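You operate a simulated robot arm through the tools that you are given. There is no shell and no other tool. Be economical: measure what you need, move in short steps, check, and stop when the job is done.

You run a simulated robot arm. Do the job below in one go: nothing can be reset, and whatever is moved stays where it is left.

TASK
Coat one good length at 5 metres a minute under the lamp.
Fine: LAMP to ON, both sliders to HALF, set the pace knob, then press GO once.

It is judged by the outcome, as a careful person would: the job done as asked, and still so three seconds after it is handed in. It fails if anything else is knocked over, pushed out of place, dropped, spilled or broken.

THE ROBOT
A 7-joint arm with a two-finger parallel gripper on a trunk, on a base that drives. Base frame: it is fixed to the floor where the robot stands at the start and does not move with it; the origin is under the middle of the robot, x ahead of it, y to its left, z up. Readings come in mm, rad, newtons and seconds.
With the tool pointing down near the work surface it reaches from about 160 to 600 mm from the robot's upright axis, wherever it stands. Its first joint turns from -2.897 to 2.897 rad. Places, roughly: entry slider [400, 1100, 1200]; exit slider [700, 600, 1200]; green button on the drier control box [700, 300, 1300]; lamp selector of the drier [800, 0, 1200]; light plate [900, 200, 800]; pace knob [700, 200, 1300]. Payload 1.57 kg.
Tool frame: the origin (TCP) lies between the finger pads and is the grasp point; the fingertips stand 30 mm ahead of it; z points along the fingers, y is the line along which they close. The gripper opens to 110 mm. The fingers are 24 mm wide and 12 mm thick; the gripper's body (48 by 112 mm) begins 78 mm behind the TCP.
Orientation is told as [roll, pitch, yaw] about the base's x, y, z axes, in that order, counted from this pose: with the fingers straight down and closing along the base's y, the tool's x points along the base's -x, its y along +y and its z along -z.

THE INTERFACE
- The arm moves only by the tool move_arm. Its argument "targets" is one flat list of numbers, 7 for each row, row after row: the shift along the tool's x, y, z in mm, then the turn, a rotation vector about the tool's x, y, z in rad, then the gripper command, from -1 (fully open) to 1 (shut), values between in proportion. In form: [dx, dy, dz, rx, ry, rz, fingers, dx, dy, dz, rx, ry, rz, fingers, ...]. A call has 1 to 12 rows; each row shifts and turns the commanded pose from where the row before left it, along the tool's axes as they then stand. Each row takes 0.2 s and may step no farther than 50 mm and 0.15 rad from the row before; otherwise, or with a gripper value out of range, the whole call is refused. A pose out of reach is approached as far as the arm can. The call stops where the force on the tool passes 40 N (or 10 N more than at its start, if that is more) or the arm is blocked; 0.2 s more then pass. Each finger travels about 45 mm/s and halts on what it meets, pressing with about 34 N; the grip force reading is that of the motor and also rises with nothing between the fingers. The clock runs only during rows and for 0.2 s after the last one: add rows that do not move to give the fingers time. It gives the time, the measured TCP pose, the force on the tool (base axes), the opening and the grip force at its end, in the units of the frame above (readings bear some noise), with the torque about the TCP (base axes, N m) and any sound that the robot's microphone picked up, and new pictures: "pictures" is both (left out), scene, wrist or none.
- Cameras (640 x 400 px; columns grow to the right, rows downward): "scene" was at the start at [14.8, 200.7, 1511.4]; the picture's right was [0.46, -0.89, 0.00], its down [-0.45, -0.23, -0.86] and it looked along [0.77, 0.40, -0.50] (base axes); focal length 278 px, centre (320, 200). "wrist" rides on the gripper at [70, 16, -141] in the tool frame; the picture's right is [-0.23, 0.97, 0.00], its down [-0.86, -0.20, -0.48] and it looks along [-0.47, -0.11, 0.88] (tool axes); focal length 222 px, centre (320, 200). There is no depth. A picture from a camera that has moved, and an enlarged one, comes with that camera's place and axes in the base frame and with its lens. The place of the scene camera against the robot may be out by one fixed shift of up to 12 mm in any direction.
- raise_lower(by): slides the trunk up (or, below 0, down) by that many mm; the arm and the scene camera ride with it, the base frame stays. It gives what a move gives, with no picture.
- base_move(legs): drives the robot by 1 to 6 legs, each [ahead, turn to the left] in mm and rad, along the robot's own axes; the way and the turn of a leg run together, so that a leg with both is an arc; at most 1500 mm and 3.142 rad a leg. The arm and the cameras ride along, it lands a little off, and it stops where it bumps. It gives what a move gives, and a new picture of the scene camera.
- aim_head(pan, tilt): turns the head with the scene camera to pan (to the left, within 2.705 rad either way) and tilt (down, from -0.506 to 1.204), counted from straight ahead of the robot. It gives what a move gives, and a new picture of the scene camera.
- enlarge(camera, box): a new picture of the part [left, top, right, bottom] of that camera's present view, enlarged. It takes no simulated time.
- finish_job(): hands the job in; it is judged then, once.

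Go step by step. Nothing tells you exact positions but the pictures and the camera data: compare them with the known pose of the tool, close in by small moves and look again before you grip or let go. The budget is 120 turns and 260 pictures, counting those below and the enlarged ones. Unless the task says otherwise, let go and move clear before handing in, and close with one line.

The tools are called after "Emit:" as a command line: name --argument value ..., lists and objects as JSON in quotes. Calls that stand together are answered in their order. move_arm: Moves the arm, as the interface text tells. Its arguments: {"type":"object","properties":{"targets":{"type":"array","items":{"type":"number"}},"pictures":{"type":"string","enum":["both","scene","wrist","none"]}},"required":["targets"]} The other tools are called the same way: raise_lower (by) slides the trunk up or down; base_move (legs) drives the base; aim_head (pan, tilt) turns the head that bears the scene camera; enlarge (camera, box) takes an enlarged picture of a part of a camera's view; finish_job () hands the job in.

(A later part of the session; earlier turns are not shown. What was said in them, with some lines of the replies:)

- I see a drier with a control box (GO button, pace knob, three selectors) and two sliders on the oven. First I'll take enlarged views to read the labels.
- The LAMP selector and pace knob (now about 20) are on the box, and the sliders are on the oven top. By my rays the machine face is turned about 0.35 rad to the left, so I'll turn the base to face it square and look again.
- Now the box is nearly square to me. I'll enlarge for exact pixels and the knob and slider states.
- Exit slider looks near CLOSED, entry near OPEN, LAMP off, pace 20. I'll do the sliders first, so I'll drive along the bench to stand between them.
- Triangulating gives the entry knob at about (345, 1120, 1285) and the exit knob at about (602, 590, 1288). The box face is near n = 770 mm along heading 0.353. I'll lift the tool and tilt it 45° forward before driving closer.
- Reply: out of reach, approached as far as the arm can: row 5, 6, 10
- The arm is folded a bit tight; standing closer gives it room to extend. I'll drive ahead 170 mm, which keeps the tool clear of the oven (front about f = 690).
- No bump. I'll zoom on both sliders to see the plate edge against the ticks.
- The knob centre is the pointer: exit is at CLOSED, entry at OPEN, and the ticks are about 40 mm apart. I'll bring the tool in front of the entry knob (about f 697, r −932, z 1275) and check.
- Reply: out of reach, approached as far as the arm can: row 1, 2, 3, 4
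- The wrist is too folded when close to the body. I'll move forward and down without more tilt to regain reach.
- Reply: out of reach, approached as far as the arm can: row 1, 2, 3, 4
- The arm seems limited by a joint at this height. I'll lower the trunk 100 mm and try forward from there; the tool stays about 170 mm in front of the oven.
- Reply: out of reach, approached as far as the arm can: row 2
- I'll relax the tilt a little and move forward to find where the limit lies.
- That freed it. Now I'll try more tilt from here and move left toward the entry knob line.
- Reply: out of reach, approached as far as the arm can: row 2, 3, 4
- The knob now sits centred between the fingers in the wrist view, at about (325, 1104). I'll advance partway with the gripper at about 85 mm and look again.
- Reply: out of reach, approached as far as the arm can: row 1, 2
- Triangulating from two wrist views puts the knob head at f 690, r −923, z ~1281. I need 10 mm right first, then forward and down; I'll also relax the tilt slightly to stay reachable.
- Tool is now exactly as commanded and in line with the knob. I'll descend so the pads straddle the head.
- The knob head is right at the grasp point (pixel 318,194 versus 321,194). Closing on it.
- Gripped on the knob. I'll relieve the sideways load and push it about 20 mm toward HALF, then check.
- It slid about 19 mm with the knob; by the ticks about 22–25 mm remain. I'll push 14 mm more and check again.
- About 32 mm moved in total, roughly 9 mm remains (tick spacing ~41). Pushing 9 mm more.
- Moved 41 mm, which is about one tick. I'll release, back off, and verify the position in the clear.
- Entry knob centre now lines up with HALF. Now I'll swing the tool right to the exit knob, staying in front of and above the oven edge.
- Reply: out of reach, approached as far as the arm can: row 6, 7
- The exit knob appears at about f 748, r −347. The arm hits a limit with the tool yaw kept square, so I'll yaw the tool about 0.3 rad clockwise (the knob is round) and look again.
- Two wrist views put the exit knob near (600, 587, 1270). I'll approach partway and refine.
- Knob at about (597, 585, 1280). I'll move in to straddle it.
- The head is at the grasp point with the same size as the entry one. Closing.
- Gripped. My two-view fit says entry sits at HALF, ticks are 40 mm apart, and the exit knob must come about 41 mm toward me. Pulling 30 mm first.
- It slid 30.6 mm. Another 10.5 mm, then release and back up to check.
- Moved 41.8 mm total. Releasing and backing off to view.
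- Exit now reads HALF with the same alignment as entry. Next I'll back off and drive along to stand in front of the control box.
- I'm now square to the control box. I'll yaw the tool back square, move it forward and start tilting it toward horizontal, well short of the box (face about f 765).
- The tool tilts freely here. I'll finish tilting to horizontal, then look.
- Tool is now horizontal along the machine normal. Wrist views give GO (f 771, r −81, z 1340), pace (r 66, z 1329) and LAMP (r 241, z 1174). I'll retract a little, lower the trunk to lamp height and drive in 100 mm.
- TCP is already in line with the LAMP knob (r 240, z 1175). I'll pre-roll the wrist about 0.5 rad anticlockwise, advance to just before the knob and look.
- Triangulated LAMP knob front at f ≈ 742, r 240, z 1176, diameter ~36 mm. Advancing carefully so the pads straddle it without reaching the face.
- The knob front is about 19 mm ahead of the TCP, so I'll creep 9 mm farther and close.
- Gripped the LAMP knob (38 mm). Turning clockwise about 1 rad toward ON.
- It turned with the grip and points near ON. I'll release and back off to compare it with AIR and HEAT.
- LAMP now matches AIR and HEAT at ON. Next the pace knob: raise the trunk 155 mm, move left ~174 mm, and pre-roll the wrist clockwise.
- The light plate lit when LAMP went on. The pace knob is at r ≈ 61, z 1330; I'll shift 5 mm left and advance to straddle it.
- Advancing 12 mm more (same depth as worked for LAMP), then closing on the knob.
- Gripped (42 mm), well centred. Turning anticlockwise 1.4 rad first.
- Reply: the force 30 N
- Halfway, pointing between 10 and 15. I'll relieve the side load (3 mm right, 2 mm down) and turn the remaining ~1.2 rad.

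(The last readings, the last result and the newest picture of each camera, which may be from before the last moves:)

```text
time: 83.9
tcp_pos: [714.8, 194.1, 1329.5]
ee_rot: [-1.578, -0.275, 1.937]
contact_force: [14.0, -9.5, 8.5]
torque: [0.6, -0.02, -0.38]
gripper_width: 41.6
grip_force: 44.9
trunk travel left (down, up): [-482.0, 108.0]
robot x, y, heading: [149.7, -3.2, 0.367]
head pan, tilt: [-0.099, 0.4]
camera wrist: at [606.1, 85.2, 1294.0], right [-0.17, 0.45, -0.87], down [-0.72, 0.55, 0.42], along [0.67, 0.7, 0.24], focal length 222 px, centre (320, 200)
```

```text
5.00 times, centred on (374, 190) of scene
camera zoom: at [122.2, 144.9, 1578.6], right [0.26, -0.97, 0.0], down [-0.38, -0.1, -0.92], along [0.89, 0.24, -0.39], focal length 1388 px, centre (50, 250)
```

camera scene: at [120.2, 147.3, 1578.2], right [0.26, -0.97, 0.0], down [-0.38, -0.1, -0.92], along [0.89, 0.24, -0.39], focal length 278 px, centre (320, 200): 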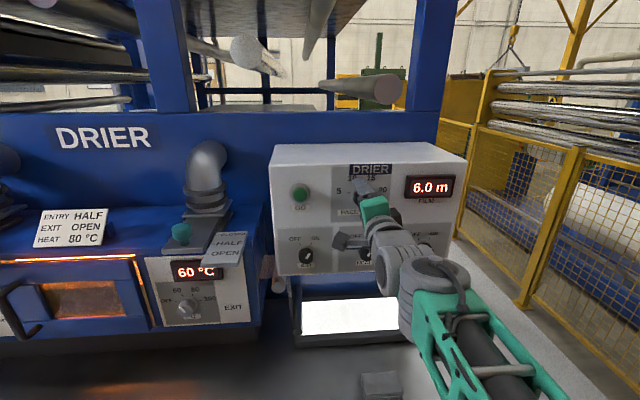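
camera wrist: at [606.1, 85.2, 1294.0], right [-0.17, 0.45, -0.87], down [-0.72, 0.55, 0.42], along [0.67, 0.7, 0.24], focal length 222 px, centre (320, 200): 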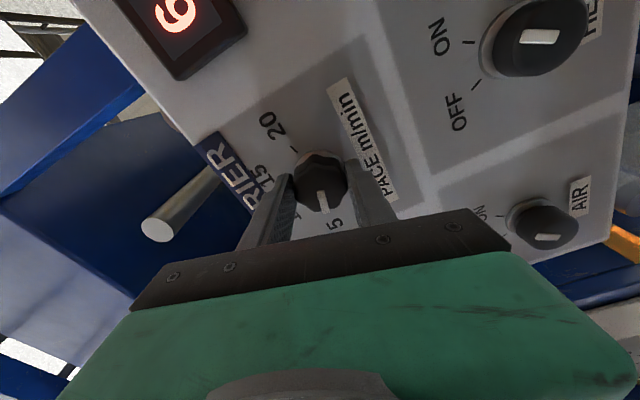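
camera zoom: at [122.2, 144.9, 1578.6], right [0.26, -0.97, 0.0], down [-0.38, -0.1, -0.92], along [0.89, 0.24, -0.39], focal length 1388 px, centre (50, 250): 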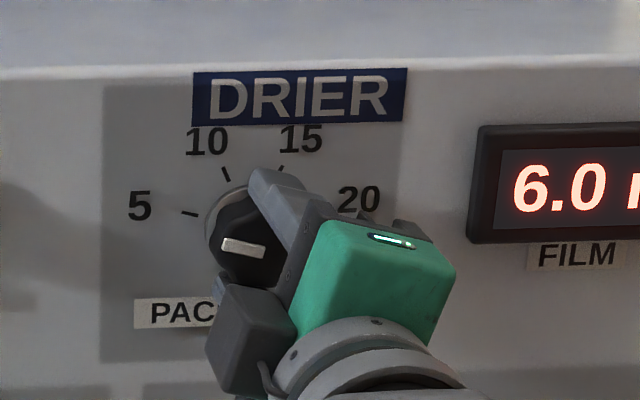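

It looks to be at 5. Releasing and backing off to confirm.

Emit:
move_arm --targets '[0, 0, 0, 0, 0, 0, 0.3, 0, 0, 0, 0, 0, 0, -0.2, 0, 0, 0, 0, 0, 0, -0.2, 0, 0, -25, 0, 0, 0, -0.2, 0, 0, -35, 0, 0, 0, -0.2, 0, 0, 0, 0, 0, 0.14, -0.2, 0, 0, 0, 0, 0, 0.14, -0.2, 0, 0, 0, 0, 0, 0.14, -0.2, 0, 0, 0, 0, 0, 0.14, -0.2]' --pictures "wrist"

Emit:
enlarge --camera "scene" --box '[310, 150, 438, 230]'

Emit:
enlarge --camera "wrist" --box '[220, 80, 420, 205]'

```text
time: 85.9
tcp_pos: [657.7, 174.3, 1327.4]
ee_rot: [-1.573, -0.839, 1.939]
contact_force: [-0.1, 0.1, -0.6]
torque: [-0.03, -0.02, 0.03]
gripper_width: 66.2
grip_force: 0.1
trunk travel left (down, up): [-482.0, 108.0]
robot x, y, heading: [146.6, -5.4, 0.36]
head pan, tilt: [-0.099, 0.4]
camera wrist: at [538.5, 91.1, 1264.1], right [-0.31, 0.82, -0.48], down [-0.6, 0.22, 0.77], along [0.74, 0.53, 0.42], focal length 222 px, centre (320, 200)
```

wrist: 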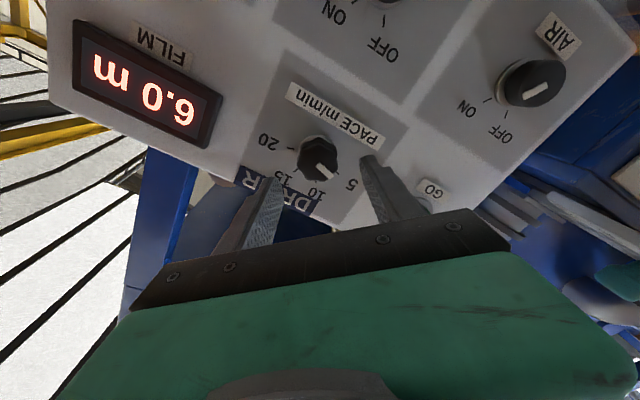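

```text
5.00 times, centred on (374, 190) of scene
camera zoom: at [120.3, 146.9, 1578.2], right [0.26, -0.97, 0.0], down [-0.38, -0.1, -0.92], along [0.89, 0.24, -0.39], focal length 1388 px, centre (50, 250)
```

zoom: 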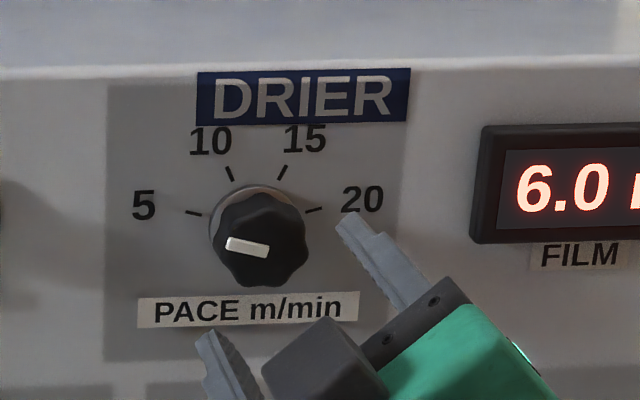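

```text
3.20 times, centred on (320, 142) of wrist
camera zoom: at [538.5, 91.1, 1264.1], right [-0.31, 0.82, -0.48], down [-0.6, 0.22, 0.77], along [0.74, 0.53, 0.42], focal length 711 px, centre (320, 384)
```

zoom: 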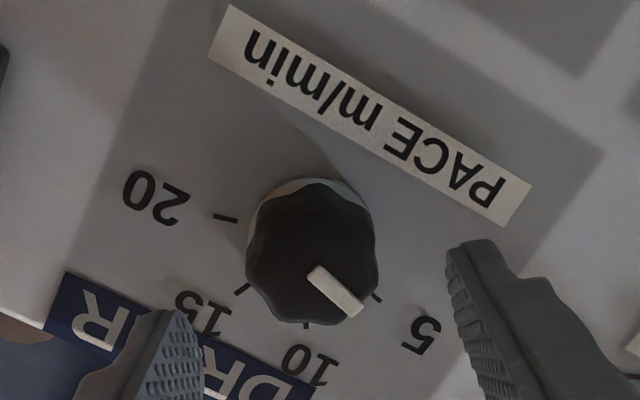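

The pace knob points straight at the 5 tick. Now I'll close the fingers, level the wrist and move in front of GO (r ≈ −81, z ≈ 1340), staying clear of the face.

Emit:
move_arm --targets '[0, 0, -10, 0, 0, 0.147, 0.2, 0, 0, 0, 0, 0, 0.147, 0.5, 0, 0, 0, 0, 0, 0.147, 0.8, 0, 0, 0, 0, 0, 0.147, 1, 0, 0, 0, 0, 0, 0.147, 1, -4, 48, 0, 0, 0, 0, 1, -4, 48, 0, 0, 0, 0, 1, -4, 48, 0, 0, 0, 0, 1, 0, 0, 0, 0, 0, 0, 1]' --pictures "both"

```text
time: 87.9
tcp_pos: [596.7, 308.2, 1340.1]
ee_rot: [2.969, -1.567, -2.605]
contact_force: [-0.2, 0.1, -0.2]
torque: [0.0, 0.0, 0.02]
gripper_width: 0.0
grip_force: 21.3
trunk travel left (down, up): [-482.0, 108.0]
robot x, y, heading: [143.3, -3.2, 0.357]
head pan, tilt: [-0.099, 0.4]
camera scene: at [120.3, 147.1, 1578.2], right [0.26, -0.97, 0.0], down [-0.38, -0.1, -0.92], along [0.89, 0.24, -0.39], focal length 278 px, centre (320, 200)
camera wrist: at [458.7, 272.1, 1269.9], right [-0.35, 0.91, 0.23], down [-0.38, -0.36, 0.85], along [0.86, 0.21, 0.47], focal length 222 px, centre (320, 200)
```

scene: 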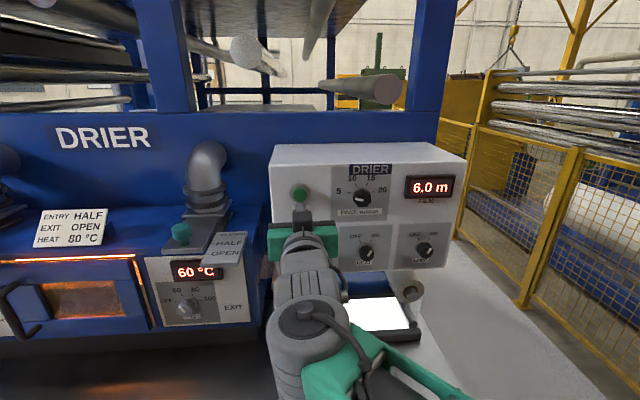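
wrist: 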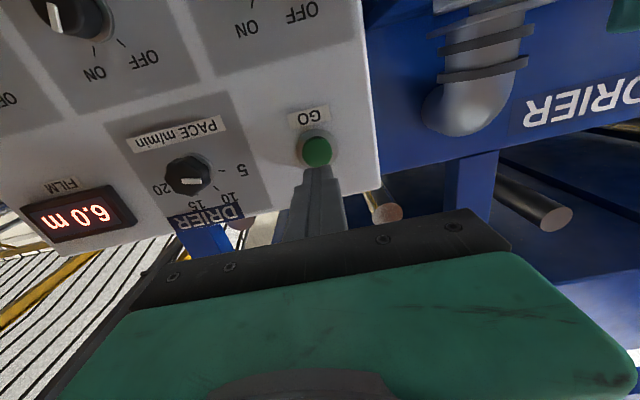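

GO is nearly in line: adjust 3 mm right and down, advance to ~20 mm short of the cap, and check.

Emit:
move_arm --targets '[3, -3, 15, 0, 0, 0, 1, 0, 0, 15, 0, 0, 0, 1, 0, 0, 8, 0, 0, 0, 1, 0, 0, 0, 0, 0, 0, 1]' --pictures "wrist"

Emit:
enlarge --camera "scene" --box '[250, 150, 378, 230]'

```text
time: 88.9
tcp_pos: [633.2, 318.5, 1336.2]
ee_rot: [-3.143, -1.566, -2.776]
contact_force: [0.4, -0.4, 0.1]
torque: [0.01, 0.0, -0.02]
gripper_width: 0.2
grip_force: 21.6
trunk travel left (down, up): [-482.0, 108.0]
robot x, y, heading: [147.7, -8.1, 0.356]
head pan, tilt: [-0.099, 0.4]
camera wrist: at [496.1, 281.9, 1266.7], right [-0.35, 0.91, 0.23], down [-0.38, -0.36, 0.85], along [0.86, 0.21, 0.47], focal length 222 px, centre (320, 200)
```

wrist: 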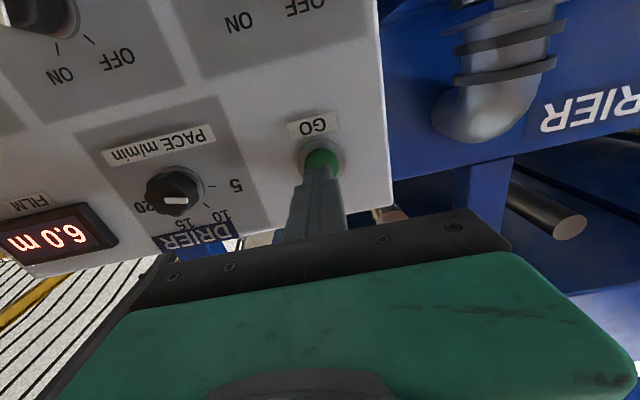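

```text
5.00 times, centred on (314, 190) of scene
camera zoom: at [120.3, 146.9, 1578.2], right [0.26, -0.97, 0.0], down [-0.38, -0.1, -0.92], along [0.89, 0.24, -0.39], focal length 1388 px, centre (350, 250)
```

zoom: 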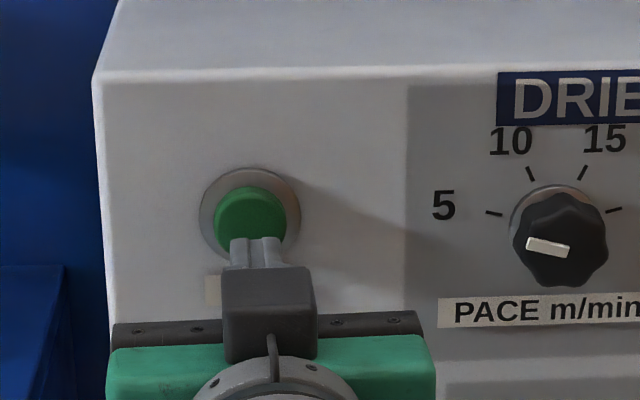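

The fingertips line up with the cap centre. Pressing slowly now, watching the force.

Emit:
move_arm --targets '[0, 0, 6, 0, 0, 0, 1, 0, 0, 6, 0, 0, 0, 1, 0, 0, 4, 0, 0, 0, 1, 0, 0, 4, 0, 0, 0, 1]' --pictures "wrist"

```text
time: 89.9
tcp_pos: [651.2, 323.4, 1337.5]
ee_rot: [3.106, -1.569, -2.744]
contact_force: [0.3, -0.2, 0.2]
torque: [0.0, 0.02, -0.01]
gripper_width: 0.0
grip_force: 21.6
trunk travel left (down, up): [-482.0, 108.0]
robot x, y, heading: [145.3, -5.6, 0.362]
head pan, tilt: [-0.099, 0.4]
camera wrist: at [514.2, 287.8, 1266.3], right [-0.35, 0.91, 0.23], down [-0.38, -0.36, 0.85], along [0.86, 0.21, 0.47], focal length 222 px, centre (320, 200)
```

wrist: 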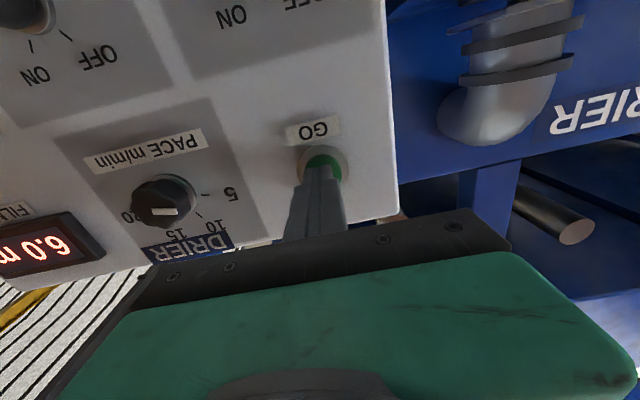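

No contact yet at tip f ≈ 753. Shifting 3 mm down and continuing in small steps.

Emit:
move_arm --targets '[3, 0, 2, 0, 0, 0, 1, 0, 0, 3, 0, 0, 0, 1, 0, 0, 3, 0, 0, 0, 1, 0, 0, 3, 0, 0, 0, 1, 0, 0, 3, 0, 0, 0, 1]' --pictures "wrist"

```text
time: 91.1
tcp_pos: [663.6, 326.7, 1332.8]
ee_rot: [-3.048, -1.567, -2.871]
contact_force: [-9.8, -5.5, -3.1]
torque: [-0.06, 0.12, -0.06]
gripper_width: 0.0
grip_force: 21.6
trunk travel left (down, up): [-482.0, 108.0]
robot x, y, heading: [148.3, -6.1, 0.362]
head pan, tilt: [-0.099, 0.4]
heard: click
camera wrist: at [526.9, 291.7, 1263.7], right [-0.35, 0.91, 0.23], down [-0.38, -0.36, 0.85], along [0.86, 0.21, 0.47], focal length 222 px, centre (320, 200)
```

wrist: 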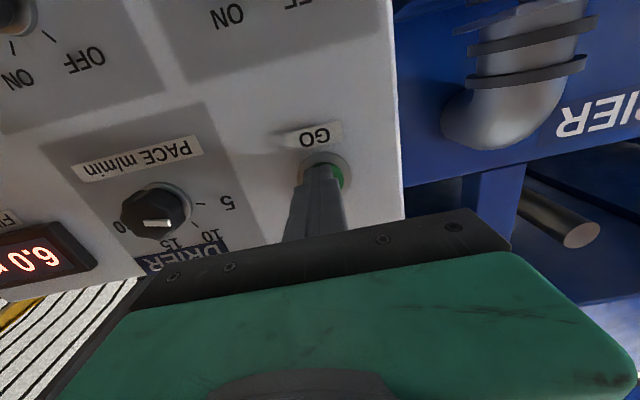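

A click was heard, so GO has been pressed. I'll retreat straight back and watch the machine.

Emit:
move_arm --targets '[0, 0, -20, 0, 0, 0, 1, 0, 0, -40, 0, 0, 0, 1, 0, 0, -30, 0, 0, 0, 1, 0, 0, 0, 0, 0, 0, 1, 0, 0, 0, 0, 0, 0, 1, 0, 0, 0, 0, 0, 0, 1, 0, 0, 0, 0, 0, 0, 1]' --pictures "both"

Emit:
enlarge --camera "scene" --box '[250, 130, 474, 270]'

```text
time: 92.7
tcp_pos: [579.0, 296.2, 1334.0]
ee_rot: [-3.123, -1.567, -2.794]
contact_force: [0.2, 0.7, -0.4]
torque: [0.01, -0.01, 0.0]
gripper_width: 0.0
grip_force: 21.2
trunk travel left (down, up): [-482.0, 108.0]
robot x, y, heading: [148.0, -6.9, 0.36]
head pan, tilt: [-0.099, 0.4]
camera scene: at [120.3, 146.9, 1578.2], right [0.26, -0.97, 0.0], down [-0.38, -0.1, -0.92], along [0.89, 0.24, -0.39], focal length 278 px, centre (320, 200)
camera wrist: at [442.0, 260.6, 1263.1], right [-0.35, 0.91, 0.23], down [-0.38, -0.36, 0.85], along [0.86, 0.21, 0.47], focal length 222 px, centre (320, 200)
```

scene: 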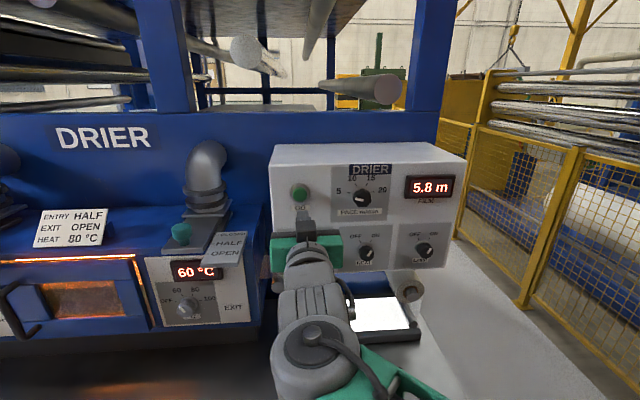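
wrist: 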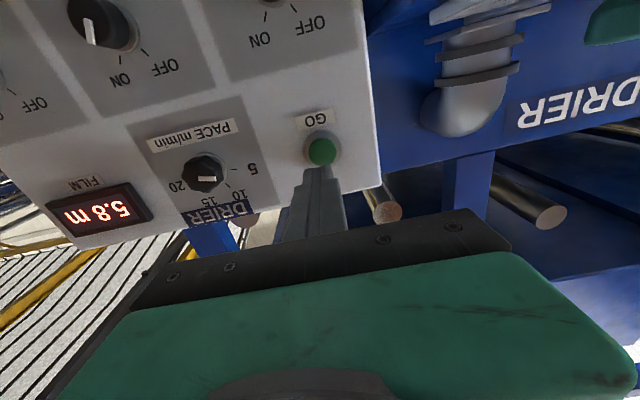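

```text
2.86 times, centred on (362, 200) of scene
camera zoom: at [120.3, 146.9, 1578.2], right [0.26, -0.97, 0.0], down [-0.38, -0.1, -0.92], along [0.89, 0.24, -0.39], focal length 793 px, centre (200, 200)
```

zoom: 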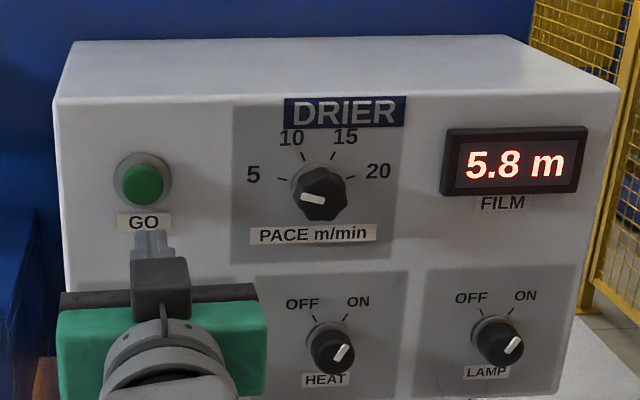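

The film is running (6.0 → 5.8 m). I'll wait and watch for it to finish, and look at the light plate.

Emit:
move_arm --targets '[0, -40, -20, 0, 0, 0, 1, 0, 0, 0, 0, 0, 0, 1, 0, 0, 0, 0, 0, 0, 1, 0, 0, 0, 0, 0, 0, 1, 0, 0, 0, 0, 0, 0, 1, 0, 0, 0, 0, 0, 0, 1, 0, 0, 0, 0, 0, 0, 1, 0, 0, 0, 0, 0, 0, 1, 0, 0, 0, 0, 0, 0, 1, 0, 0, 0, 0, 0, 0, 1, 0, 0, 0, 0, 0, 0, 1, 0, 0, 0, 0, 0, 0, 1]' --pictures "none"

Emit:
aim_head --pan -0.1 --tilt 0.65

Emit:
enlarge --camera "scene" --box '[250, 60, 474, 200]'

Emit:
enlarge --camera "scene" --box '[270, 180, 462, 300]'

```text
time: 95.3
tcp_pos: [575.9, 252.4, 1332.5]
ee_rot: [3.113, -1.568, -2.749]
contact_force: [0.5, -0.8, -0.4]
torque: [0.0, 0.01, 0.01]
gripper_width: 0.1
grip_force: 21.1
trunk travel left (down, up): [-482.0, 108.0]
robot x, y, heading: [145.2, -7.3, 0.359]
head pan, tilt: [-0.099, 0.4]
```

```text
time: 96.0
tcp_pos: [574.7, 251.9, 1332.1]
ee_rot: [3.117, -1.569, -2.753]
contact_force: [-0.1, 1.4, -0.3]
torque: [0.01, 0.03, 0.02]
gripper_width: 0.1
grip_force: 21.7
trunk travel left (down, up): [-482.0, 108.0]
robot x, y, heading: [151.3, -4.6, 0.358]
head pan, tilt: [-0.099, 0.649]
camera scene: at [114.7, 145.4, 1555.7], right [0.26, -0.97, 0.0], down [-0.58, -0.16, -0.8], along [0.77, 0.2, -0.6], focal length 278 px, centre (320, 200)
```

scene: 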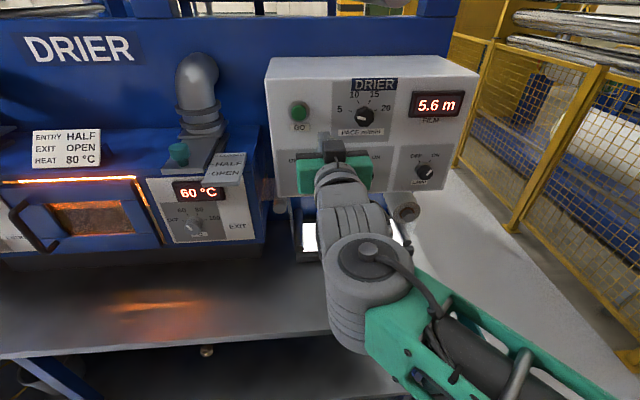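

```text
2.86 times, centred on (362, 130) of scene
camera zoom: at [114.7, 145.4, 1555.7], right [0.26, -0.97, 0.0], down [-0.58, -0.16, -0.8], along [0.77, 0.2, -0.6], focal length 793 px, centre (200, 400)
```

zoom: 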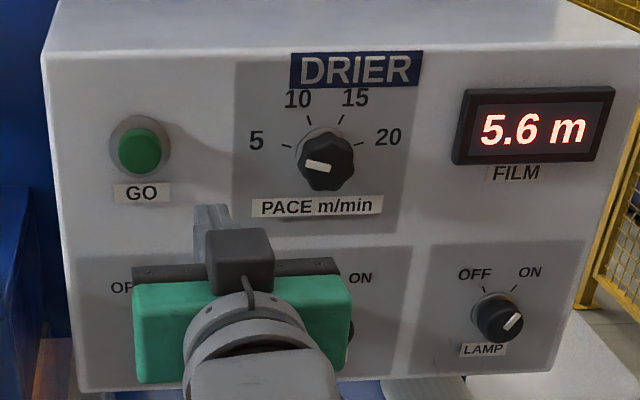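

```text
3.33 times, centred on (366, 240) of scene
camera zoom: at [114.7, 145.4, 1555.7], right [0.26, -0.97, 0.0], down [-0.58, -0.16, -0.8], along [0.77, 0.2, -0.6], focal length 926 px, centre (167, 67)
```

zoom: 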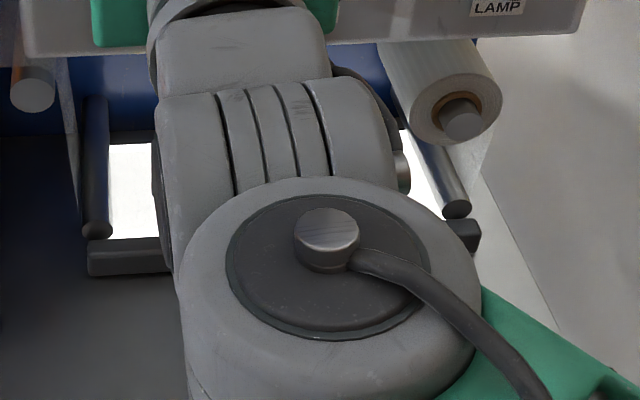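

Running steadily at about 5 m/min. I'll back the robot off 300 mm to clear the view and let it run.

Emit:
base_move --legs '[[-300, 0]]'

Emit:
move_arm --targets '[0, -45, 0, 0, 0, 0, 1, 0, -45, 0, 0, 0, 0, 1, 0, -45, 0, 0, 0, 0, 1, 0, -45, 0, 0, 0, 0, 1, 0, -45, 0, 0, 0, 0, 1, 0, 0, 0, 0, 0, 0, 1, 0, 0, 0, 0, 0, 0, 1, 0, 0, 0, 0, 0, 0, 1, 0, 0, 0, 0, 0, 0, 1, 0, 0, 0, 0, 0, 0, 1, 0, 0, 0, 0, 0, 0, 1, 0, 0, 0, 0, 0, 0, 1]' --pictures "scene"

```text
time: 98.1
tcp_pos: [297.7, 148.7, 1333.9]
ee_rot: [3.09, -1.567, -2.723]
contact_force: [-0.2, -0.5, 0.5]
torque: [0.01, 0.0, 0.02]
gripper_width: 0.0
grip_force: 21.3
trunk travel left (down, up): [-482.0, 108.0]
robot x, y, heading: [-133.9, -106.4, 0.362]
head pan, tilt: [-0.099, 0.649]
camera scene: at [-164.3, 42.1, 1555.7], right [0.26, -0.97, 0.0], down [-0.58, -0.16, -0.8], along [0.77, 0.21, -0.6], focal length 278 px, centre (320, 200)
```

scene: 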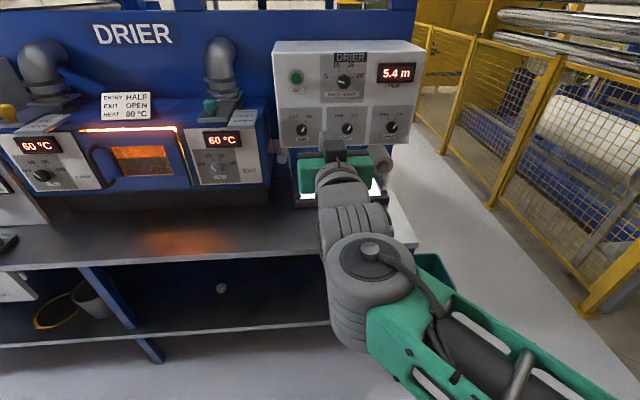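

```text
time: 98.7
tcp_pos: [244.6, 228.2, 1290.8]
ee_rot: [-0.128, -1.483, 0.865]
contact_force: [-0.9, -0.5, 0.5]
torque: [0.02, 0.02, 0.02]
gripper_width: 0.1
grip_force: 20.9
trunk travel left (down, up): [-482.0, 108.0]
robot x, y, heading: [-133.6, -109.7, 0.36]
head pan, tilt: [-0.099, 0.649]
stopped in row 2: the arm was blocked; the commanded pose is now the measured one
camera scene: at [-163.7, 41.5, 1555.6], right [0.26, -0.97, 0.0], down [-0.58, -0.16, -0.8], along [0.77, 0.21, -0.6], focal length 278 px, centre (320, 200)
```

scene: 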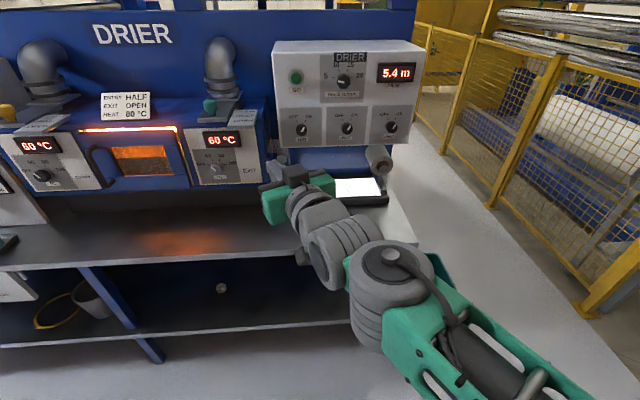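

The arm folded against itself harmlessly and the light plate is now visible. I'll wait without moving.

Emit:
move_arm --targets '[0, 0, 0, 0, 0, 0, 1, 0, 0, 0, 0, 0, 0, 1, 0, 0, 0, 0, 0, 0, 1, 0, 0, 0, 0, 0, 0, 1, 0, 0, 0, 0, 0, 0, 1, 0, 0, 0, 0, 0, 0, 1, 0, 0, 0, 0, 0, 0, 1, 0, 0, 0, 0, 0, 0, 1, 0, 0, 0, 0, 0, 0, 1, 0, 0, 0, 0, 0, 0, 1, 0, 0, 0, 0, 0, 0, 1, 0, 0, 0, 0, 0, 0, 1]' --pictures "none"

Emit:
move_arm --targets '[0, 0, 0, 0, 0, 0, 1, 0, 0, 0, 0, 0, 0, 1, 0, 0, 0, 0, 0, 0, 1, 0, 0, 0, 0, 0, 0, 1, 0, 0, 0, 0, 0, 0, 1, 0, 0, 0, 0, 0, 0, 1, 0, 0, 0, 0, 0, 0, 1, 0, 0, 0, 0, 0, 0, 1, 0, 0, 0, 0, 0, 0, 1, 0, 0, 0, 0, 0, 0, 1, 0, 0, 0, 0, 0, 0, 1, 0, 0, 0, 0, 0, 0, 1]' --pictures "none"

Emit:
enlarge --camera "scene" --box '[264, 30, 440, 140]'

Emit:
enlarge --camera "scene" --box '[290, 140, 418, 220]'

```text
time: 101.2
tcp_pos: [246.9, 228.2, 1290.7]
ee_rot: [-0.135, -1.48, 0.871]
contact_force: [0.2, -0.8, 0.0]
torque: [0.03, 0.0, 0.06]
gripper_width: 0.0
grip_force: 21.6
trunk travel left (down, up): [-482.0, 108.0]
robot x, y, heading: [-130.2, -107.9, 0.362]
head pan, tilt: [-0.099, 0.649]
```

```text
time: 103.8
tcp_pos: [245.8, 228.3, 1289.5]
ee_rot: [-0.136, -1.482, 0.871]
contact_force: [-0.2, 1.0, -0.1]
torque: [-0.03, 0.0, -0.01]
gripper_width: 0.0
grip_force: 20.9
trunk travel left (down, up): [-482.0, 108.0]
robot x, y, heading: [-134.8, -108.2, 0.363]
head pan, tilt: [-0.099, 0.649]
```

```text
3.64 times, centred on (352, 85) of scene
camera zoom: at [-164.0, 42.2, 1555.7], right [0.26, -0.97, 0.0], down [-0.58, -0.16, -0.8], along [0.77, 0.21, -0.6], focal length 1010 px, centre (204, 618)
```

zoom: 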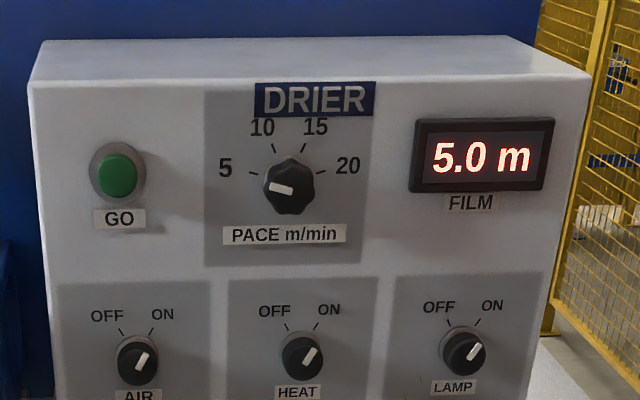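

```text
5.00 times, centred on (354, 180) of scene
camera zoom: at [-164.0, 42.2, 1555.7], right [0.26, -0.97, 0.0], down [-0.58, -0.16, -0.8], along [0.77, 0.21, -0.6], focal length 1388 px, centre (150, 300)
```

zoom: 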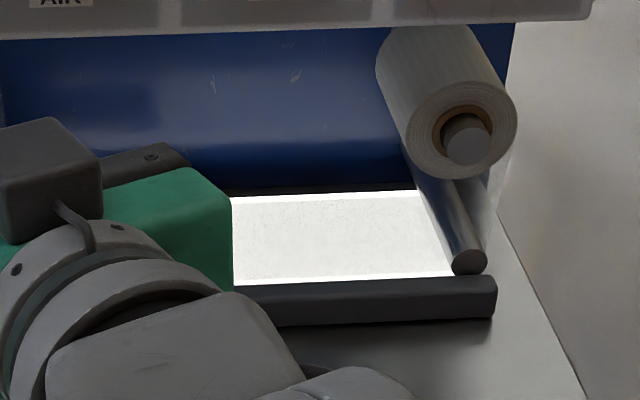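

Film reads 5.0 m, one metre used. I'll wait a few seconds more to see whether it stops.

Emit:
move_arm --targets '[0, 0, 0, 0, 0, 0, 1, 0, 0, 0, 0, 0, 0, 1, 0, 0, 0, 0, 0, 0, 1, 0, 0, 0, 0, 0, 0, 1, 0, 0, 0, 0, 0, 0, 1, 0, 0, 0, 0, 0, 0, 1, 0, 0, 0, 0, 0, 0, 1, 0, 0, 0, 0, 0, 0, 1, 0, 0, 0, 0, 0, 0, 1, 0, 0, 0, 0, 0, 0, 1, 0, 0, 0, 0, 0, 0, 1, 0, 0, 0, 0, 0, 0, 1]' --pictures "none"

Emit:
enlarge --camera "scene" --box '[180, 20, 436, 180]'

Emit:
enlarge --camera "scene" --box '[290, 140, 418, 220]'

```text
time: 106.5
tcp_pos: [245.6, 227.6, 1290.9]
ee_rot: [-0.134, -1.483, 0.87]
contact_force: [0.0, -0.2, 0.1]
torque: [0.02, 0.02, 0.01]
gripper_width: 0.0
grip_force: 21.5
trunk travel left (down, up): [-482.0, 108.0]
robot x, y, heading: [-130.3, -106.2, 0.359]
head pan, tilt: [-0.099, 0.649]
```

```text
2.50 times, centred on (308, 100) of scene
camera zoom: at [-164.0, 42.2, 1555.7], right [0.26, -0.97, 0.0], down [-0.58, -0.16, -0.8], along [0.77, 0.21, -0.6], focal length 694 px, centre (350, 450)
```

zoom: 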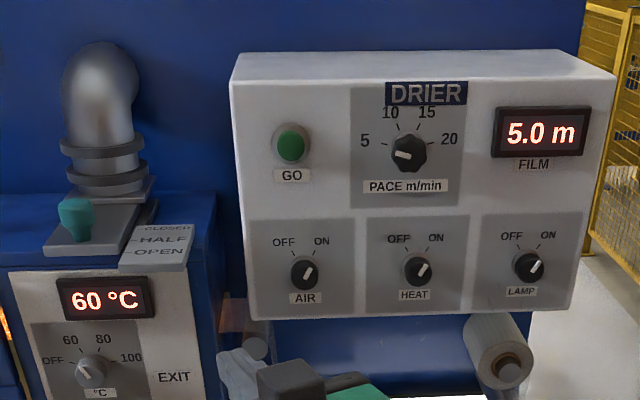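

```text
5.00 times, centred on (354, 180) of scene
camera zoom: at [-164.0, 42.2, 1555.7], right [0.26, -0.97, 0.0], down [-0.58, -0.16, -0.8], along [0.77, 0.21, -0.6], focal length 1388 px, centre (150, 300)
```

zoom: 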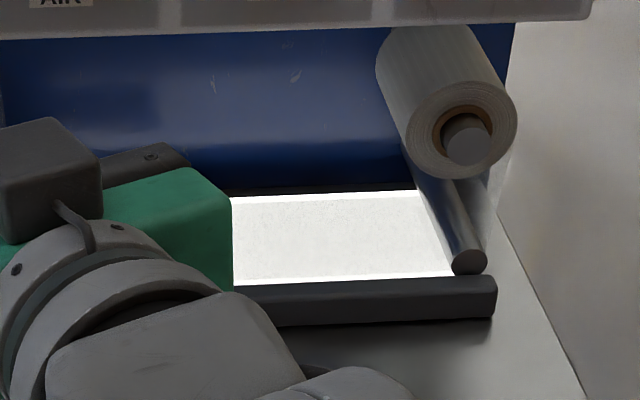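

The run stopped by itself at 5.0 m after exactly one length. One closer look at the coated film on the light plate.

Emit:
enlarge --camera "scene" --box '[330, 172, 394, 212]'

Emit:
enlarge --camera "scene" --box '[0, 80, 256, 240]'

```text
10.00 times, centred on (362, 192) of scene
camera zoom: at [-164.0, 42.2, 1555.7], right [0.26, -0.97, 0.0], down [-0.58, -0.16, -0.8], along [0.77, 0.21, -0.6], focal length 2776 px, centre (-100, 280)
```

zoom: 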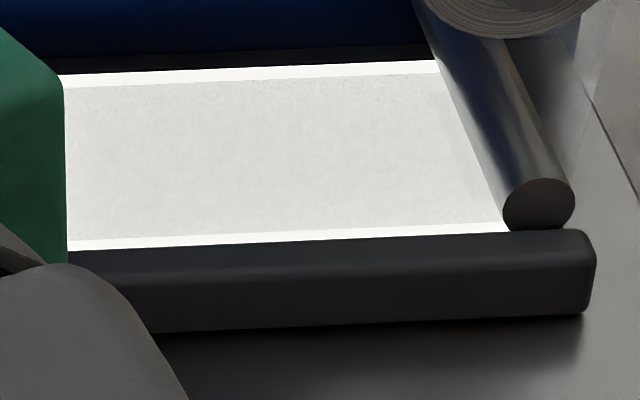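

```text
2.50 times, centred on (128, 160) of scene
camera zoom: at [-164.0, 42.2, 1555.7], right [0.26, -0.97, 0.0], down [-0.58, -0.16, -0.8], along [0.77, 0.21, -0.6], focal length 694 px, centre (800, 300)
```

zoom: 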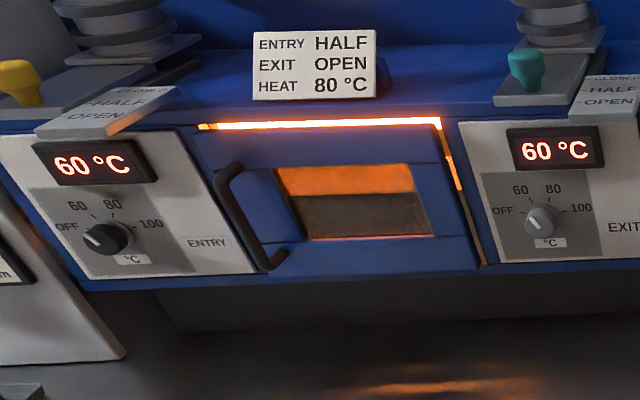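

The film on the lit plate looks even and the settings are as you asked. The robot stands clear with nothing in its grip, so I'm handing in.

Emit:
finish_job

```text
The job is handed in.
```

I ran one length at 5 m/min with LAMP on and both sliders at HALF. I pressed GO once, the counter went from 6.0 to 5.0 m and stopped, and the film looks even on the light plate. The card on the drier says exit OPEN and heat 80 °C, which differs from your settings; I followed yours and left both temperature knobs alone, with the displays at 60 °C.
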